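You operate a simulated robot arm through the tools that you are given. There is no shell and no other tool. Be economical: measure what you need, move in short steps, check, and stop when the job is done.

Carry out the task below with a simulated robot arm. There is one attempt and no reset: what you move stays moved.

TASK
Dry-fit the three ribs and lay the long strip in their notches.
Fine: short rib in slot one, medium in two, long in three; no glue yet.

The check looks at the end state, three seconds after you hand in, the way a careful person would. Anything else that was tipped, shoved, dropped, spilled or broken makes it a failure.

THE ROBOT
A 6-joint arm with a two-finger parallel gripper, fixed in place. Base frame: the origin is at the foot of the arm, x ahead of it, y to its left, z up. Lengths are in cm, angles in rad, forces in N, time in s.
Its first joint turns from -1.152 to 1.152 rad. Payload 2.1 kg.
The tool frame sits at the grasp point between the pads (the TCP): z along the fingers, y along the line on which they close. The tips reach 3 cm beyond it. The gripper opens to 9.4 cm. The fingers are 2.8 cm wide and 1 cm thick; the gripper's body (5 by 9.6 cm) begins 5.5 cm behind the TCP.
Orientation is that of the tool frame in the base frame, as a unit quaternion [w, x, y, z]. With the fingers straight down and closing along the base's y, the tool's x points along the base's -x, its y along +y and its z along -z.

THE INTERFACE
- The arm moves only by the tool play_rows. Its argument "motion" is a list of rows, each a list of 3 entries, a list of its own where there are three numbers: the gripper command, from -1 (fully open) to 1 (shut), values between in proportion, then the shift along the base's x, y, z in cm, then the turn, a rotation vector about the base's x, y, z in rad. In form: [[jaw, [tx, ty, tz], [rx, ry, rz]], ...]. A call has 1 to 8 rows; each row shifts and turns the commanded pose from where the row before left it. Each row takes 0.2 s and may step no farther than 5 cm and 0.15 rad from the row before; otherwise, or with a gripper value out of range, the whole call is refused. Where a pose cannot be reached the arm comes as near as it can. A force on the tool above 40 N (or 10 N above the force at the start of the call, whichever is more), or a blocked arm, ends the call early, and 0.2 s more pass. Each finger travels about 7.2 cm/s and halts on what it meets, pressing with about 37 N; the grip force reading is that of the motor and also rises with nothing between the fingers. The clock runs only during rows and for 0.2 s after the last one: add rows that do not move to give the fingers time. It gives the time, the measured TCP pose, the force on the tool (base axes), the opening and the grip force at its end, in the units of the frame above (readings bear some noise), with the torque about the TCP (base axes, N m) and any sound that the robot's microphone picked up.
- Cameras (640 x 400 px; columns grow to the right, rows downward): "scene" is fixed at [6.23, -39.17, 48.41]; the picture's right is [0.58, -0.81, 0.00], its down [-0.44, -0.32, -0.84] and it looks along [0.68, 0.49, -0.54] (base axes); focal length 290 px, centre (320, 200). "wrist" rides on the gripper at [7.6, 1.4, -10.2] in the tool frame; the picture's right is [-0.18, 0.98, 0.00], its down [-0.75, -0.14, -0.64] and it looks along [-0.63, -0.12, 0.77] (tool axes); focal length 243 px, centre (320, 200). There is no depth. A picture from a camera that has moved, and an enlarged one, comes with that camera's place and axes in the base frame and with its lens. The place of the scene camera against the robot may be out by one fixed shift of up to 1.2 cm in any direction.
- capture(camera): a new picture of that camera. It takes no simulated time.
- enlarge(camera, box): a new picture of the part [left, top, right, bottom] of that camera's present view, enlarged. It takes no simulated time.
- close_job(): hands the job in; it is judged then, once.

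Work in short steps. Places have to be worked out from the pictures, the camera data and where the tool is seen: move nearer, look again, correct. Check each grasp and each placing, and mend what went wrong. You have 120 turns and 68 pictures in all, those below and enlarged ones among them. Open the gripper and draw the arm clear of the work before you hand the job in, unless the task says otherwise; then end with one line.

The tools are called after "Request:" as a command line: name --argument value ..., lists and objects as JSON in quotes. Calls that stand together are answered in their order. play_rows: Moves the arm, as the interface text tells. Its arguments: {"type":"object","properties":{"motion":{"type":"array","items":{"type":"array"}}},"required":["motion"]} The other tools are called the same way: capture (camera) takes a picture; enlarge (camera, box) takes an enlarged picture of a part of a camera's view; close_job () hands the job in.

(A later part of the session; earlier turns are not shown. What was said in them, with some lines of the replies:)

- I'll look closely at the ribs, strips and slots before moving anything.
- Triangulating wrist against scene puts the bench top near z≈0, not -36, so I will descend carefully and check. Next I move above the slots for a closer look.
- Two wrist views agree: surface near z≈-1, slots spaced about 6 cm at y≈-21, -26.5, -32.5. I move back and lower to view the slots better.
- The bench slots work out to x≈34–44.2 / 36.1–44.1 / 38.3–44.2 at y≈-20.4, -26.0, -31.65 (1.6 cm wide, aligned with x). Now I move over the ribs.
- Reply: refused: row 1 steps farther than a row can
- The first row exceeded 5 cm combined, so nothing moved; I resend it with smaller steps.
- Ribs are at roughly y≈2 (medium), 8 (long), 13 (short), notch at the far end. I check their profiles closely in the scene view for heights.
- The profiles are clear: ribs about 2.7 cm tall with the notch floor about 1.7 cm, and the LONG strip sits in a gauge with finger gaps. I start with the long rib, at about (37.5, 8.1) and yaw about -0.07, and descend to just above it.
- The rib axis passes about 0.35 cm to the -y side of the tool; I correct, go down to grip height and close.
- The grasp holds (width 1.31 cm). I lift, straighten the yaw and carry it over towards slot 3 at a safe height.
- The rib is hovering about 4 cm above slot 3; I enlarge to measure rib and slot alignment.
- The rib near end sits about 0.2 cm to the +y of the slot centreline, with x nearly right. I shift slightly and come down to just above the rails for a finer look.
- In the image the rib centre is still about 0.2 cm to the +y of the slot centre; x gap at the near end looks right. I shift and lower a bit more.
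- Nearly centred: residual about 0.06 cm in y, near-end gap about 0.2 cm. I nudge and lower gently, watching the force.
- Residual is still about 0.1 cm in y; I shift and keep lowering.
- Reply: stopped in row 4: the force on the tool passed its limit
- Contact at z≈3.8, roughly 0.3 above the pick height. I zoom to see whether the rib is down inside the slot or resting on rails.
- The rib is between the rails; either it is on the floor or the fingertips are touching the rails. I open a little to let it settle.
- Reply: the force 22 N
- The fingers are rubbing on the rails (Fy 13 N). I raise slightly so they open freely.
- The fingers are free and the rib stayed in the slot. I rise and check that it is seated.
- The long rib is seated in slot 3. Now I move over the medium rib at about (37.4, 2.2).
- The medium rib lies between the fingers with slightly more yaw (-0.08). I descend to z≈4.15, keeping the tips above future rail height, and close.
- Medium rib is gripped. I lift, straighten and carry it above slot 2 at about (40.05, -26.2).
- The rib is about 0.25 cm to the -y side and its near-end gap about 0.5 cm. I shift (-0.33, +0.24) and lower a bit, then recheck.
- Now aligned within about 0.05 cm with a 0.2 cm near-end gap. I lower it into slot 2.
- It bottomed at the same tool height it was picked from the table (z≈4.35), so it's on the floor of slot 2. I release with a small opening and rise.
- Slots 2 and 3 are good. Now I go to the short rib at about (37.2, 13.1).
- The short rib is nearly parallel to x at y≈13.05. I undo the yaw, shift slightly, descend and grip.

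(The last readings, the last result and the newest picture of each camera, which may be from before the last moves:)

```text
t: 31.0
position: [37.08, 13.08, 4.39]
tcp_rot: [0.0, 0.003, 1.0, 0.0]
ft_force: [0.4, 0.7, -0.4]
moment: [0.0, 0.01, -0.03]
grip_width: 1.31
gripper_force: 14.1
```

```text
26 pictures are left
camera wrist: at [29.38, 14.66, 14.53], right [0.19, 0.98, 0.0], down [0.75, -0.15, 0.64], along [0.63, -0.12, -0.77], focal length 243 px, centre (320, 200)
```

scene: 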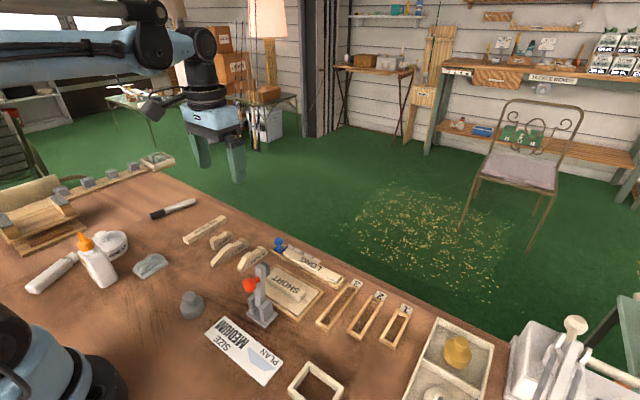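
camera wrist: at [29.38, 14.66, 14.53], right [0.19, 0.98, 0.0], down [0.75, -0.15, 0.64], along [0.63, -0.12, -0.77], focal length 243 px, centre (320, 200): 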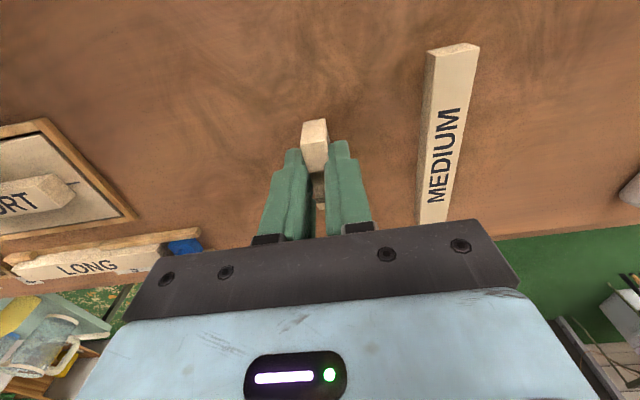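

Short rib gripped. I lift and carry it to above slot 1 at about (40.0, -31.6).

Request:
play_rows --motion '[[1, [0, 0, 2], [0, 0, 0]], [1, [0, 0, 4.5], [0, 0, 0]], [1, [0, 0, 4.2], [0, 0, 0]], [1, [0.5, -4.7, 0], [0, 0, 0]], [1, [0.5, -4.7, 0], [0, 0, 0]], [1, [0.5, -4.7, 0], [0, 0, 0]], [1, [0.5, -4.7, 0], [0, 0, 0]], [1, [0.5, -4.7, 0], [0, 0, 0]]]'

Request:
play_rows --motion '[[1, [0.4, -4.7, 0], [0, 0, 0]], [1, [0, -4.7, 0], [0, 0, 0]], [1, [0, -4.7, 0], [0, 0, 0]], [1, [0, -4.7, 0], [0, 0, 0]], [1, [0, -2.3, -2], [0, 0, 0]], [1, [0, 0, -4], [0, 0, 0]], [1, [0, 0, -3], [0, 0, 0]], [1, [0, 0, 0], [0, 0, 0]]]'

Request:
enlarge --camera "wrist" --box '[240, 60, 400, 160]'

```text
t: 32.8
position: [39.33, -10.57, 14.96]
tcp_rot: [0.0, 0.002, 1.0, 0.0]
ft_force: [-0.3, 0.3, 0.5]
moment: [-0.01, 0.02, 0.0]
grip_width: 1.3
gripper_force: 13.2
```

```text
t: 34.6
position: [39.96, -31.31, 5.73]
tcp_rot: [0.0, 0.002, 1.0, 0.001]
ft_force: [-0.2, 0.0, -0.4]
moment: [0.01, 0.03, -0.02]
grip_width: 1.29
gripper_force: 14.4
```

```text
4.00 times, centred on (320, 110) of wrist
camera zoom: at [32.35, -29.86, 15.98], right [0.19, 0.98, 0.0], down [0.75, -0.15, 0.64], along [0.63, -0.12, -0.77], focal length 970 px, centre (320, 560)
```

zoom: 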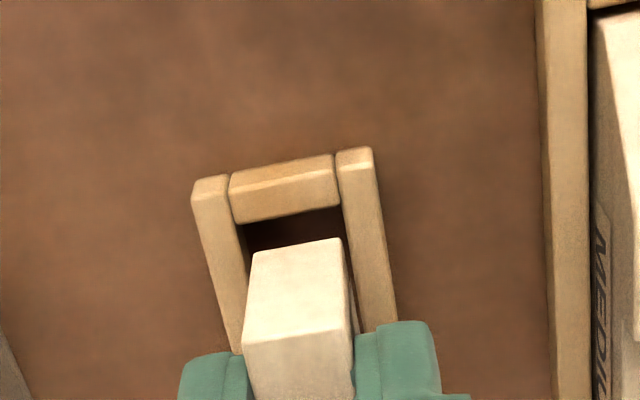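

The rib is within about 0.05 cm of slot 1's centreline with a 0.2 cm near gap. I nudge and lower.

Request:
play_rows --motion '[[1, [0, -0.04, -0.3], [0, 0, 0.004]], [1, [0, 0, -0.3], [0, 0, 0]], [1, [0, 0, 0], [0, 0, 0]]]'

Request:
enlarge --camera "wrist" --box '[270, 90, 366, 150]'

Request:
enlarge --camera "scene" --box '[360, 290, 440, 340]'

```text
t: 35.4
position: [39.94, -31.51, 5.29]
tcp_rot: [0.0, 0.001, 1.0, 0.0]
ft_force: [0.2, -0.7, 0.5]
moment: [0.0, -0.03, 0.02]
grip_width: 1.31
gripper_force: 13.9
```

```text
6.67 times, centred on (318, 120) of wrist
camera zoom: at [32.37, -29.95, 15.61], right [0.19, 0.98, 0.0], down [0.75, -0.14, 0.64], along [0.63, -0.12, -0.77], focal length 1618 px, centre (333, 733)
```

zoom: 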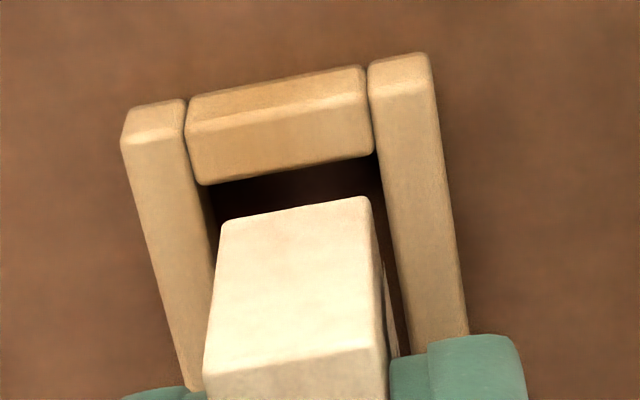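

```text
8.00 times, centred on (400, 315) of scene
camera zoom: at [6.23, -39.17, 48.41], right [0.58, -0.81, 0.0], down [-0.44, -0.32, -0.84], along [0.68, 0.49, -0.54], focal length 2322 px, centre (-320, -720)
```

zoom: 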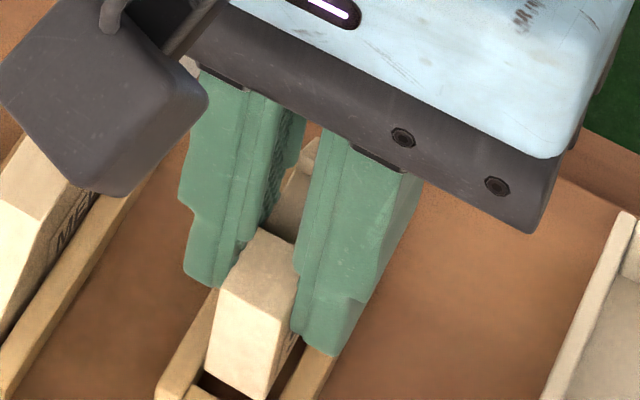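

Aligned. I lower into slot 1 until floor contact.

Request:
play_rows --motion '[[1, [0, 0, -0.4], [0, 0, 0]], [1, [0, 0, -0.4], [0, 0, 0]], [1, [0, 0, -0.2], [0, 0, 0]], [1, [0, 0, 0], [0, 0, 0]]]'

Request:
enlarge --camera "wrist" --box '[270, 90, 366, 150]'

```text
t: 36.4
position: [39.98, -31.46, 4.51]
tcp_rot: [-0.001, 0.0, 1.0, -0.001]
ft_force: [-0.1, -0.4, -0.4]
moment: [-0.03, 0.01, 0.0]
grip_width: 1.31
gripper_force: 14.1
```

```text
6.67 times, centred on (318, 120) of wrist
camera zoom: at [32.32, -29.93, 14.71], right [0.19, 0.98, 0.0], down [0.75, -0.14, 0.64], along [0.63, -0.12, -0.77], focal length 1618 px, centre (333, 733)
```

zoom: 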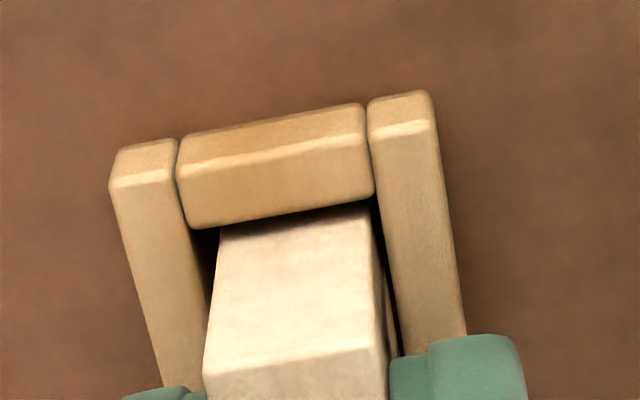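

Going in freely, cleanly between the rails with no contact force. Down another 0.2, then release and rise.

Request:
play_rows --motion '[[1, [0, 0, -0.15], [0, 0, 0]], [1, [0, 0, 0], [0, 0, 0]], [0.45, [0, 0, 0], [0, 0, 0]], [0.45, [0, 0, 0], [0, 0, 0]], [0.45, [0, 0, 2], [0, 0, 0]], [0.45, [0, 0, 3.5], [0, 0, 0]], [0.2, [-1.5, 0, 4], [0, 0, 0]], [0.2, [-2.5, 0, 3], [0, 0, 0]]]'

Request:
enlarge --camera "scene" --box '[300, 265, 428, 345]'

```text
t: 38.2
position: [35.66, -31.6, 17.16]
tcp_rot: [0.0, 0.0, 1.0, -0.001]
ft_force: [0.7, 1.4, 0.5]
moment: [-0.01, 0.0, 0.0]
grip_width: 3.77
gripper_force: 0.0
```

```text
5.00 times, centred on (364, 305) of scene
camera zoom: at [6.24, -39.17, 48.41], right [0.58, -0.81, 0.0], down [-0.44, -0.32, -0.84], along [0.68, 0.49, -0.54], focal length 1451 px, centre (100, -325)
```

zoom: 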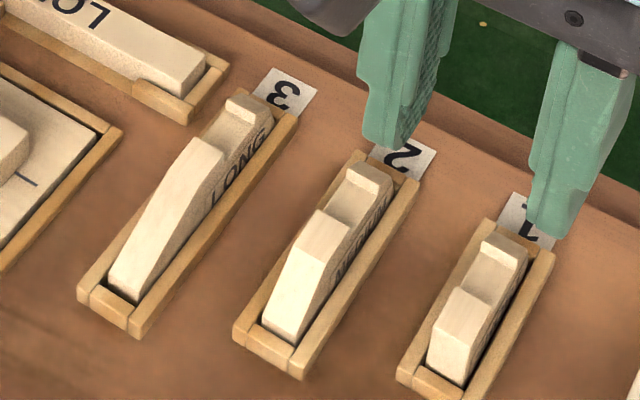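

All three ribs are seated correctly. Now for the LONG strip: I turn the gripper by -90° so it closes along x and move above the gauge's finger gap.

Request:
play_rows --motion '[[0.0, [0, 2, 0], [0, 0, -0.1428]], [0.0, [0.5, 2, 0], [0, 0, -0.1428]], [0.0, [0.5, 2, 0], [0, 0, -0.1428]], [0.0, [0.5, 2, 0], [0, 0, -0.1428]], [0.0, [0.5, 2, 0], [0, 0, -0.1428]], [0.0, [0.5, 2, 0], [0, 0, -0.1428]], [0.0, [0.5, 2, 0], [0, 0, -0.1428]], [0.0, [0.5, 2, 0], [0, 0, -0.1428]]]'

Request:
play_rows --motion '[[0.0, [1, 1.5, -1], [0, 0, -0.1428]], [0.0, [1.3, 1.0, -1], [0, 0, -0.1428]], [0.0, [1.5, 1, -1], [0, 0, -0.1428]], [0.0, [0, 0, -1.5], [0, 0, 0]], [0.0, [0, 0, 0], [0, 0, 0]]]'

Request:
capture --camera "wrist"

```text
t: 40.0
position: [39.14, -15.69, 16.86]
tcp_rot: [0.0, 0.541, 0.841, 0.0]
ft_force: [0.2, -0.2, 0.5]
moment: [0.03, 0.01, 0.01]
grip_width: 4.68
gripper_force: 0.1
```

```text
t: 41.2
position: [43.16, -12.04, 12.28]
tcp_rot: [0.001, 0.708, 0.706, 0.0]
ft_force: [-0.7, -0.2, 0.7]
moment: [-0.02, -0.02, -0.05]
grip_width: 4.67
gripper_force: 0.0
```

```text
20 pictures are left
camera wrist: at [44.55, -4.3, 22.59], right [0.98, -0.19, 0.0], down [-0.14, -0.75, 0.64], along [-0.12, -0.63, -0.77], focal length 243 px, centre (320, 200)
```

wrist: 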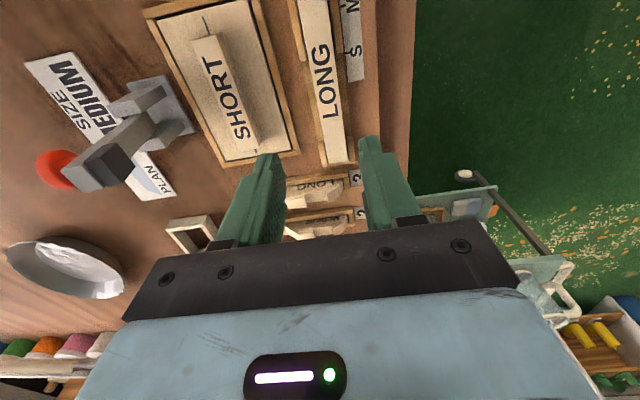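

I enlarge the strip region to measure its axis, ends and the gaps in the rails.

Request:
enlarge --camera "wrist" --box '[240, 0, 432, 180]'

Request:
enlarge --camera "scene" --box '[262, 226, 358, 286]'

```text
2.22 times, centred on (336, 90) of wrist
camera zoom: at [44.55, -4.3, 22.59], right [0.98, -0.19, 0.0], down [-0.14, -0.75, 0.64], along [-0.12, -0.63, -0.77], focal length 539 px, centre (284, 444)
```

zoom: 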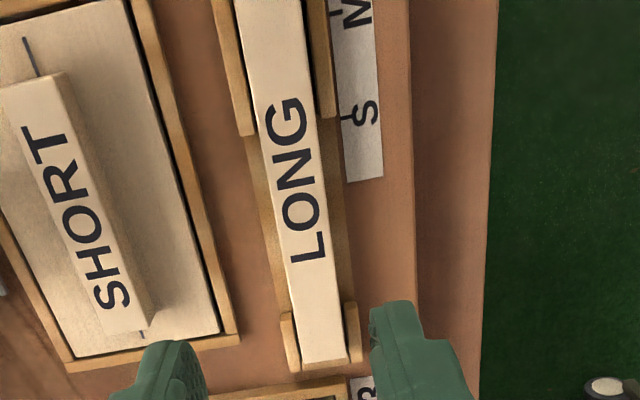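

```text
6.67 times, centred on (310, 256) of scene
camera zoom: at [6.23, -39.17, 48.41], right [0.58, -0.81, 0.0], down [-0.44, -0.32, -0.84], along [0.68, 0.49, -0.54], focal length 1935 px, centre (387, -173)
```

zoom: 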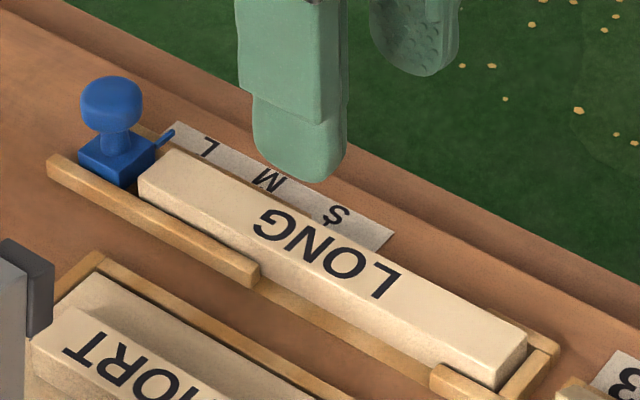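

The strip axis is x≈44.06 (about 0.9 cm from the tool), it runs from y≈-17.4 to -2.05, and the rail gap spans y≈-8 to -15. I'll grip at y≈-12.4, so that on the ribs the fingers end up between ribs 2 and 1. Descending now.

Request:
play_rows --motion '[[0.23, [0.89, -0.36, -2], [0, 0, 0]], [0.23, [0, 0, -2.5], [0, 0, 0]], [0.23, [0, 0, -1.5], [0, 0, 0]], [0.23, [0, 0, 0], [0, 0, 0]]]'

Request:
capture --camera "wrist"

```text
t: 42.2
position: [43.84, -12.11, 6.36]
tcp_rot: [0.0, 0.707, 0.707, -0.001]
ft_force: [-1.1, 0.3, -0.5]
moment: [0.0, 0.0, -0.03]
grip_width: 3.62
gripper_force: 0.0
```

```text
17 pictures are left
camera wrist: at [45.31, -4.5, 16.55], right [0.98, -0.18, 0.0], down [-0.14, -0.75, 0.64], along [-0.12, -0.63, -0.77], focal length 243 px, centre (320, 200)
```

wrist: 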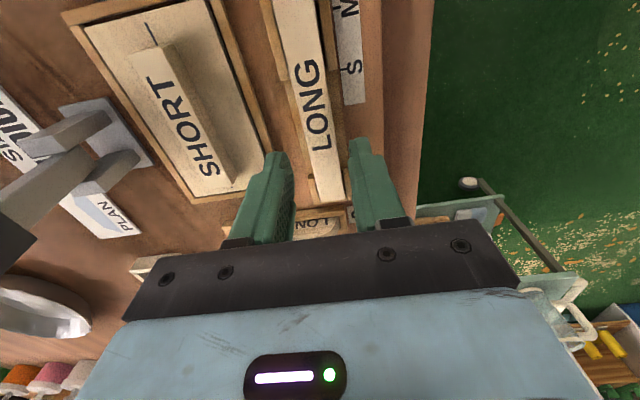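

The strip is centred between the fingers; small correction, descend to z≈3.5 and close.

Request:
play_rows --motion '[[0.23, [0.1, -0.3, -1], [0, 0, 0]], [0.23, [0, 0, -1], [0, 0, 0]], [0.23, [0, 0, -0.85], [0, 0, 0]], [0.23, [0, 0, 0], [0, 0, 0]], [1, [0, 0, 0], [0, 0, 0]], [1, [0, 0, 0], [0, 0, 0]], [1, [0, 0, 0], [0, 0, 0]]]'

Request:
enlarge --camera "scene" --box '[262, 216, 358, 286]'

```text
t: 43.8
position: [44.04, -12.77, 3.67]
tcp_rot: [0.001, 0.707, 0.707, 0.0]
ft_force: [-0.7, -0.8, -0.2]
moment: [-0.01, 0.0, -0.02]
grip_width: 1.84
gripper_force: 15.9
```

```text
5.71 times, centred on (310, 251) of scene
camera zoom: at [6.23, -39.17, 48.41], right [0.58, -0.81, 0.0], down [-0.44, -0.32, -0.84], along [0.68, 0.49, -0.54], focal length 1658 px, centre (377, -91)
```

zoom: 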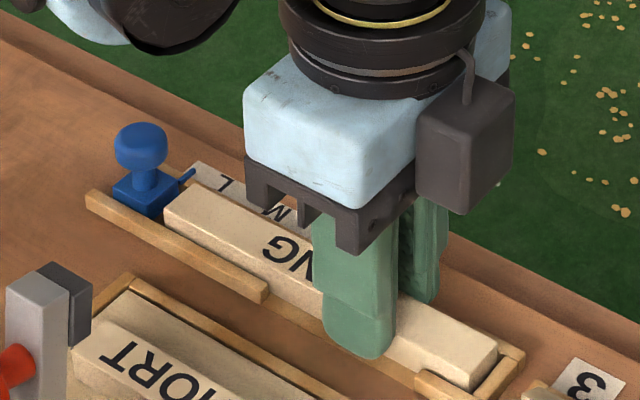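

Strip gripped (1.84 cm). I lift straight up and check it comes away cleanly, level, without moving the gauge.

Request:
play_rows --motion '[[1, [0, 0, 0.5], [0, 0, 0]], [1, [0, 0, 1], [0, 0, 0]], [1, [0, 0, 3], [0, 0, 0]], [1, [0, 0, 4], [0, 0, 0]], [1, [0.8, -3, 2], [0, 0, 0]], [1, [0.8, -3, 0], [0, 0, 0]], [1, [0.6, -0.5, 0], [0, 0, 0]], [1, [0, 0, 0], [0, 0, 0]]]'

Request:
capture --camera "scene"

Request:
enlarge --camera "wrist" --box '[160, 60, 352, 180]'

```text
t: 45.6
position: [46.4, -19.11, 14.17]
tcp_rot: [0.0, 0.707, 0.707, 0.0]
ft_force: [-0.2, -0.4, 0.1]
moment: [0.02, -0.02, 0.0]
grip_width: 1.85
gripper_force: 16.1
```

```text
15 pictures are left
```

scene: 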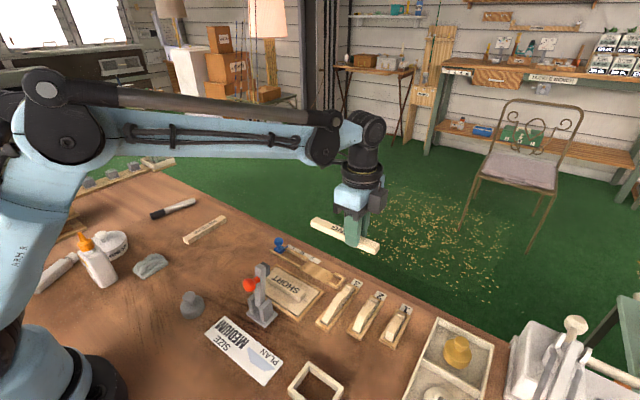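

```text
3.33 times, centred on (256, 120) of wrist
camera zoom: at [47.89, -11.51, 24.44], right [0.98, -0.18, 0.0], down [-0.14, -0.75, 0.64], along [-0.12, -0.63, -0.77], focal length 809 px, centre (533, 467)
```

zoom: 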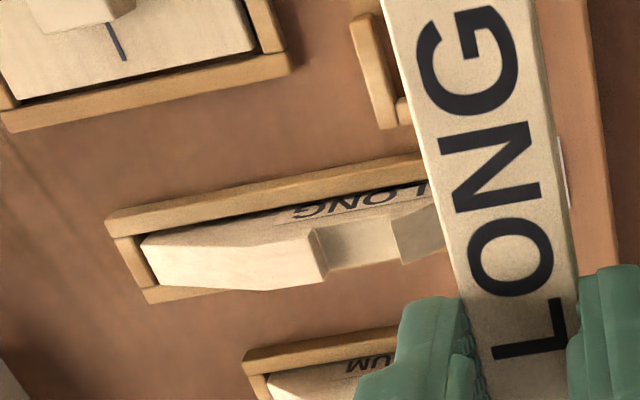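

The strip lifted cleanly and the gauge is undisturbed. The notch centre works out near x≈41.1, so I move to (41.1, -28.65) and hover about 1 cm above seating height.

Request:
play_rows --motion '[[1, [-2, -4, 0], [0, 0, 0]], [1, [-2, -4, 0], [0, 0, 0]], [1, [-1.3, -1.54, -1], [0, 0, 0]], [1, [0, 0, -3], [0, 0, 0]], [1, [0, 0, -2.4], [0, 0, 0]], [1, [0, 0, 0], [0, 0, 0]], [1, [0, 0, 0], [0, 0, 0]]]'

Request:
enlarge --camera "scene" --box '[310, 250, 438, 330]'

Request:
capture --camera "wrist"

```text
t: 47.2
position: [40.96, -28.49, 7.74]
tcp_rot: [0.0, 0.707, 0.707, 0.0]
ft_force: [-0.4, -0.4, -0.6]
moment: [-0.01, 0.03, 0.03]
grip_width: 1.86
gripper_force: 16.3
```

```text
5.00 times, centred on (374, 290) of scene
camera zoom: at [6.23, -39.17, 48.41], right [0.58, -0.81, 0.0], down [-0.44, -0.32, -0.84], along [0.68, 0.49, -0.54], focal length 1451 px, centre (50, -250)
```

zoom: 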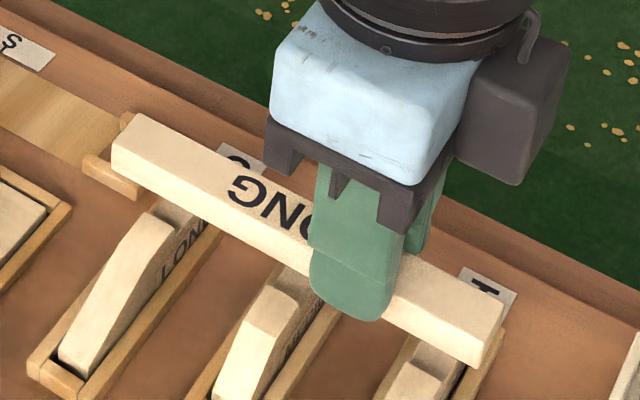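

```text
12 pictures are left
camera wrist: at [42.45, -20.76, 17.98], right [0.98, -0.18, 0.0], down [-0.14, -0.75, 0.64], along [-0.12, -0.63, -0.77], focal length 243 px, centre (320, 200)
```

wrist: 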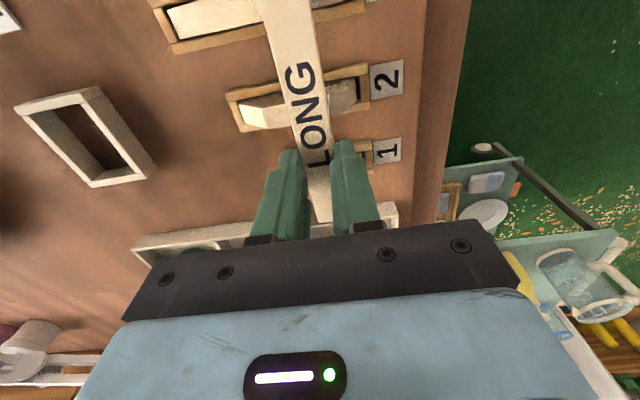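

Strip spans all three ribs, hovering. I zoom on rib 2 from the wrist to check the notch versus strip edges.

Request:
enlarge --camera "wrist" --box '[224, 50, 384, 150]'

```text
4.00 times, centred on (304, 100) of wrist
camera zoom: at [42.45, -20.76, 17.98], right [0.98, -0.18, 0.0], down [-0.14, -0.75, 0.64], along [-0.12, -0.63, -0.77], focal length 970 px, centre (384, 600)
```

zoom: 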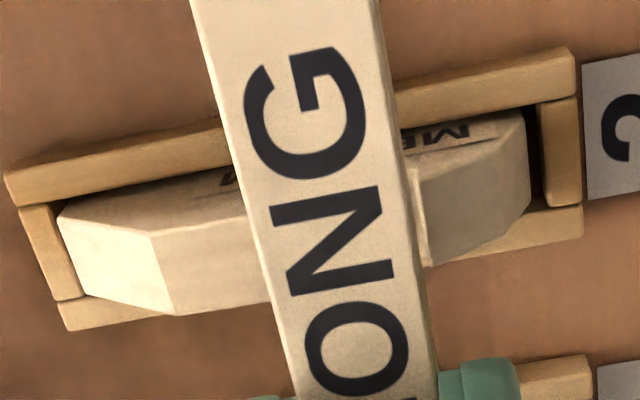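

At rib 2 the hump wall is at x≈42.06 and the strip spans 40.03–41.87, so it is inside the notch. I nudge +0.05 in x and lower gently.

Request:
play_rows --motion '[[1, [0.06, 0, -0.3], [0, 0, 0]], [1, [0, 0, -0.3], [0, 0, 0]], [1, [0, 0, -0.2], [0, 0, 0]], [1, [0, 0, 0], [0, 0, 0]]]'

Request:
enlarge --camera "scene" --box '[322, 270, 418, 330]'

```text
t: 48.2
position: [41.13, -28.6, 6.88]
tcp_rot: [-0.001, 0.708, 0.707, 0.0]
ft_force: [-0.4, -0.6, 0.4]
moment: [0.03, 0.0, 0.0]
grip_width: 1.87
gripper_force: 15.8
```

```text
6.67 times, centred on (370, 300) of scene
camera zoom: at [6.23, -39.17, 48.41], right [0.58, -0.81, 0.0], down [-0.44, -0.32, -0.84], along [0.68, 0.49, -0.54], focal length 1935 px, centre (-13, -467)
```

zoom: 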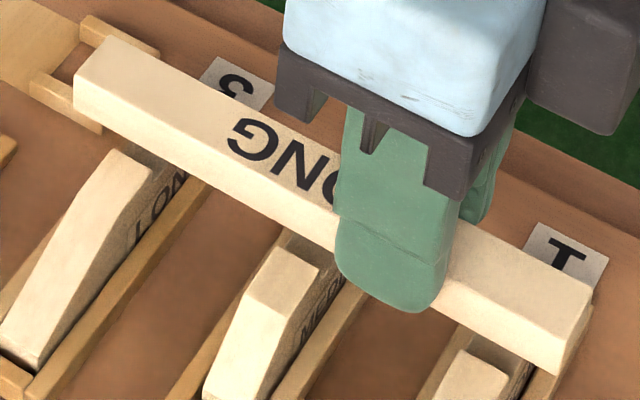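

No contact yet; lowering further with force watch.

Request:
play_rows --motion '[[1, [0, 0, -0.25], [0, 0, 0]], [1, [0, 0, -0.25], [0, 0, 0]], [1, [0, 0, -0.2], [0, 0, 0]], [1, [0, 0, 0], [0, 0, 0]]]'

Request:
enlarge --camera "scene" --box '[322, 270, 418, 330]'

```text
t: 49.2
position: [41.21, -28.7, 6.11]
tcp_rot: [0.001, 0.707, 0.707, 0.001]
ft_force: [1.4, 0.0, 12.8]
moment: [0.0, -0.16, -0.01]
grip_width: 1.87
gripper_force: 15.9
```

```text
6.67 times, centred on (370, 300) of scene
camera zoom: at [6.23, -39.17, 48.42], right [0.58, -0.81, 0.0], down [-0.44, -0.32, -0.84], along [0.68, 0.49, -0.54], focal length 1935 px, centre (-13, -467)
```

zoom: 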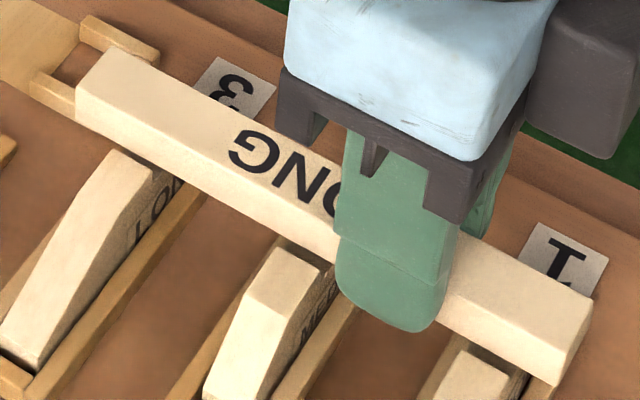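

Contact, but the torque puts it about 1.2 cm to the +x side, so the strip edge has likely caught the humps (x drifted to 41.2). I back off, shift -0.2 in x and retry.

Request:
play_rows --motion '[[1, [0, 0, 0.35], [0, 0, 0]], [1, [-0.2, 0, 0], [0, 0, 0]], [1, [0, 0, 0], [0, 0, 0]]]'

Request:
enlarge --camera "wrist" --box '[224, 0, 384, 150]'

```text
t: 50.0
position: [41.08, -28.72, 6.39]
tcp_rot: [0.0, 0.707, 0.707, 0.0]
ft_force: [-0.1, -0.4, 0.0]
moment: [0.01, 0.02, 0.02]
grip_width: 1.85
gripper_force: 16.3
```

```text
2.67 times, centred on (304, 75) of wrist
camera zoom: at [42.42, -21.02, 16.74], right [0.98, -0.18, 0.0], down [-0.14, -0.75, 0.64], along [-0.12, -0.63, -0.77], focal length 647 px, centre (363, 533)
```

zoom: 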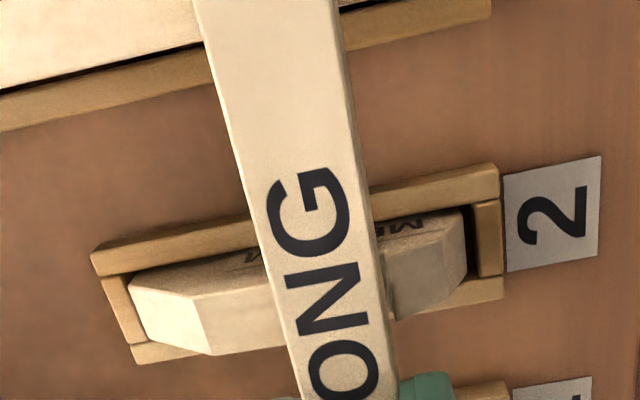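

Strip centre is now about x≈40.92, back in the notch window. Lowering again.

Request:
play_rows --motion '[[1, [0, 0, -0.2], [0, 0, 0]], [1, [0, 0, -0.2], [0, 0, 0]], [1, [0, 0, -0.2], [0, 0, 0]], [1, [0, 0, 0], [0, 0, 0]]]'

```text
t: 51.0
position: [40.94, -28.78, 5.81]
tcp_rot: [-0.001, 0.708, 0.706, 0.0]
ft_force: [0.3, -0.1, 0.1]
moment: [-0.02, 0.01, 0.02]
grip_width: 1.87
gripper_force: 16.0
```

Now lower than before with no contact: the strip is entering the notches. Continuing.

Request:
play_rows --motion '[[1, [0, 0, -0.2], [0, 0, 0]], [1, [0, 0, -0.2], [0, 0, 0]], [1, [0, 0, -0.2], [0, 0, 0]], [1, [0, 0, 0], [0, 0, 0]]]'

Request:
enlarge --camera "scene" --box '[322, 270, 418, 330]'

```text
t: 52.0
position: [40.84, -28.74, 5.43]
tcp_rot: [0.001, 0.708, 0.707, 0.0]
ft_force: [-2.2, -0.1, 13.1]
moment: [0.02, 0.07, 0.05]
grip_width: 1.9
gripper_force: 16.3
```

```text
6.67 times, centred on (370, 300) of scene
camera zoom: at [6.23, -39.17, 48.42], right [0.58, -0.81, 0.0], down [-0.44, -0.32, -0.84], along [0.68, 0.49, -0.54], focal length 1935 px, centre (-13, -467)
```

zoom: 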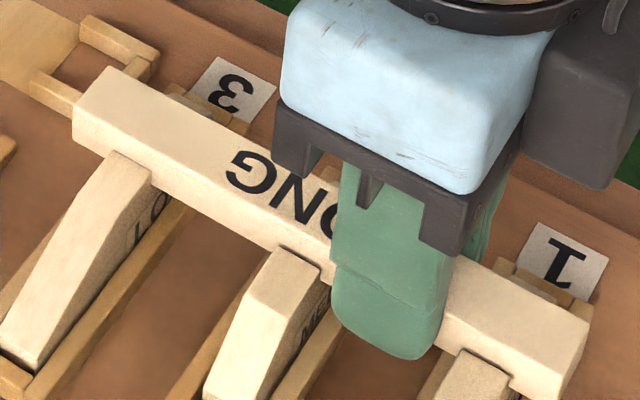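

Contact 0.7 cm below the hump level and the picture shows the strip down in all notches. I relieve the force, open slightly and rise straight up.

Request:
play_rows --motion '[[1, [0, 0, 0.08], [0, 0, 0]], [0.5, [0, 0, 0], [0, 0, 0]], [0.4, [0, 0, 0], [0, 0, 0]], [0.4, [0, 0, 0], [0, 0, 0]], [0.4, [0, 0, 1], [0, 0, 0]], [0.4, [0, 0, 2], [0, 0, 0]], [0.2, [0, 0, 4.5], [0, 0, 0]], [0.2, [0, 0, 4.5], [0, 0, 0]]]'

Request:
enlarge --camera "scene" --box '[306, 265, 426, 340]'

```text
t: 53.8
position: [40.8, -28.75, 17.53]
tcp_rot: [-0.001, 0.707, 0.707, 0.0]
ft_force: [-0.6, -0.1, 1.1]
moment: [0.01, 0.01, 0.02]
grip_width: 3.77
gripper_force: 0.1
```

```text
5.33 times, centred on (366, 302) of scene
camera zoom: at [6.23, -39.17, 48.41], right [0.58, -0.81, 0.0], down [-0.44, -0.32, -0.84], along [0.68, 0.49, -0.54], focal length 1548 px, centre (75, -347)
```

zoom: 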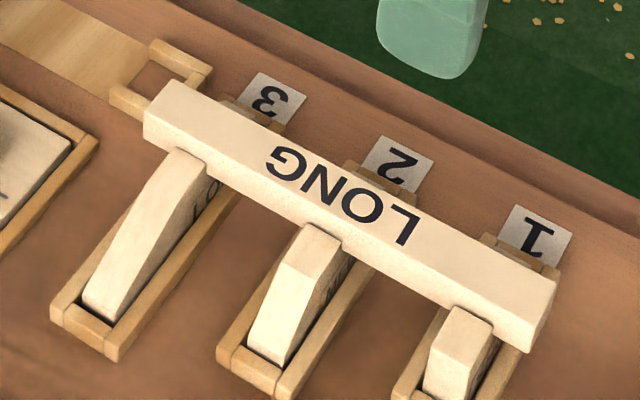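

The strip lies across all three ribs. I back off toward +y and check from the wrist that it is level in every notch.

Request:
play_rows --motion '[[0.2, [0.6, 4.5, 1], [0, 0, 0]], [0.2, [1, 4.5, 1], [0, 0, 0]], [0.2, [0.4, 1.5, 0], [0, 0, 0]], [0.2, [0, 0, 0], [0, 0, 0]]]'

Request:
enlarge --camera "wrist" --box '[200, 60, 408, 190]'

Request:
enlarge --camera "scene" --box '[322, 270, 418, 330]'

```text
t: 54.8
position: [42.94, -17.91, 19.46]
tcp_rot: [0.0, 0.708, 0.706, 0.0]
ft_force: [0.0, 0.4, 0.5]
moment: [-0.01, 0.0, 0.04]
grip_width: 3.77
gripper_force: 0.1
```

```text
3.08 times, centred on (304, 125) of wrist
camera zoom: at [44.43, -10.3, 29.63], right [0.98, -0.18, 0.0], down [-0.14, -0.75, 0.64], along [-0.12, -0.63, -0.77], focal length 746 px, centre (369, 431)
```

zoom: 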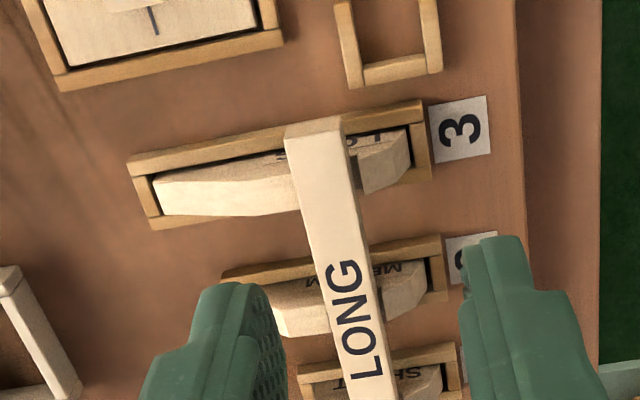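

```text
6.67 times, centred on (370, 300) of scene
camera zoom: at [6.23, -39.17, 48.41], right [0.58, -0.81, 0.0], down [-0.44, -0.32, -0.84], along [0.68, 0.49, -0.54], focal length 1935 px, centre (-13, -467)
```

zoom: 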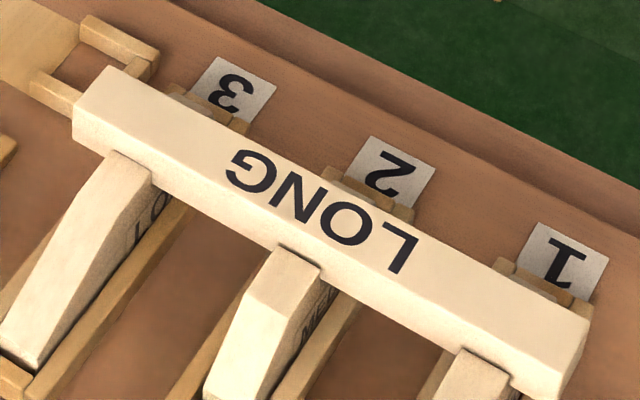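

Looks seated; a final close look at rib 3's and rib 1's contact to be sure the strip isn't perched on a peak.

Request:
enlarge --camera "scene" --box '[328, 276, 392, 330]'

Request:
enlarge --camera "wrist" --box '[280, 90, 344, 130]'

```text
7.41 times, centred on (360, 303) of scene
camera zoom: at [6.23, -39.17, 48.41], right [0.58, -0.81, 0.0], down [-0.44, -0.32, -0.84], along [0.68, 0.49, -0.54], focal length 2150 px, centre (24, -563)
```

zoom: 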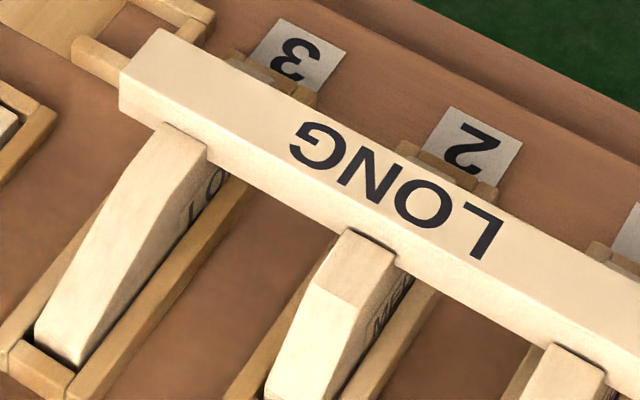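

```text
10.00 times, centred on (312, 110) of wrist
camera zoom: at [44.43, -10.3, 29.63], right [0.98, -0.18, 0.0], down [-0.14, -0.75, 0.64], along [-0.12, -0.63, -0.77], focal length 2426 px, centre (400, 1100)
```

zoom: 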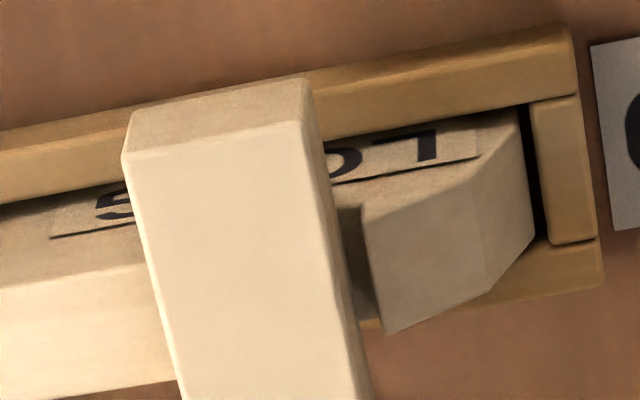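

All three peaks stand in front of the strip's lower face by the same amount, so it is down in every notch. The gripper is open and clear, so I hand in.

Request:
close_job

```text
The job is handed in.
```

The short, medium and long ribs are dry-fitted in slots one, two and three, and the LONG strip lies in all three notches; the last pictures showed it seated in each one, with nothing else in those views disturbed.
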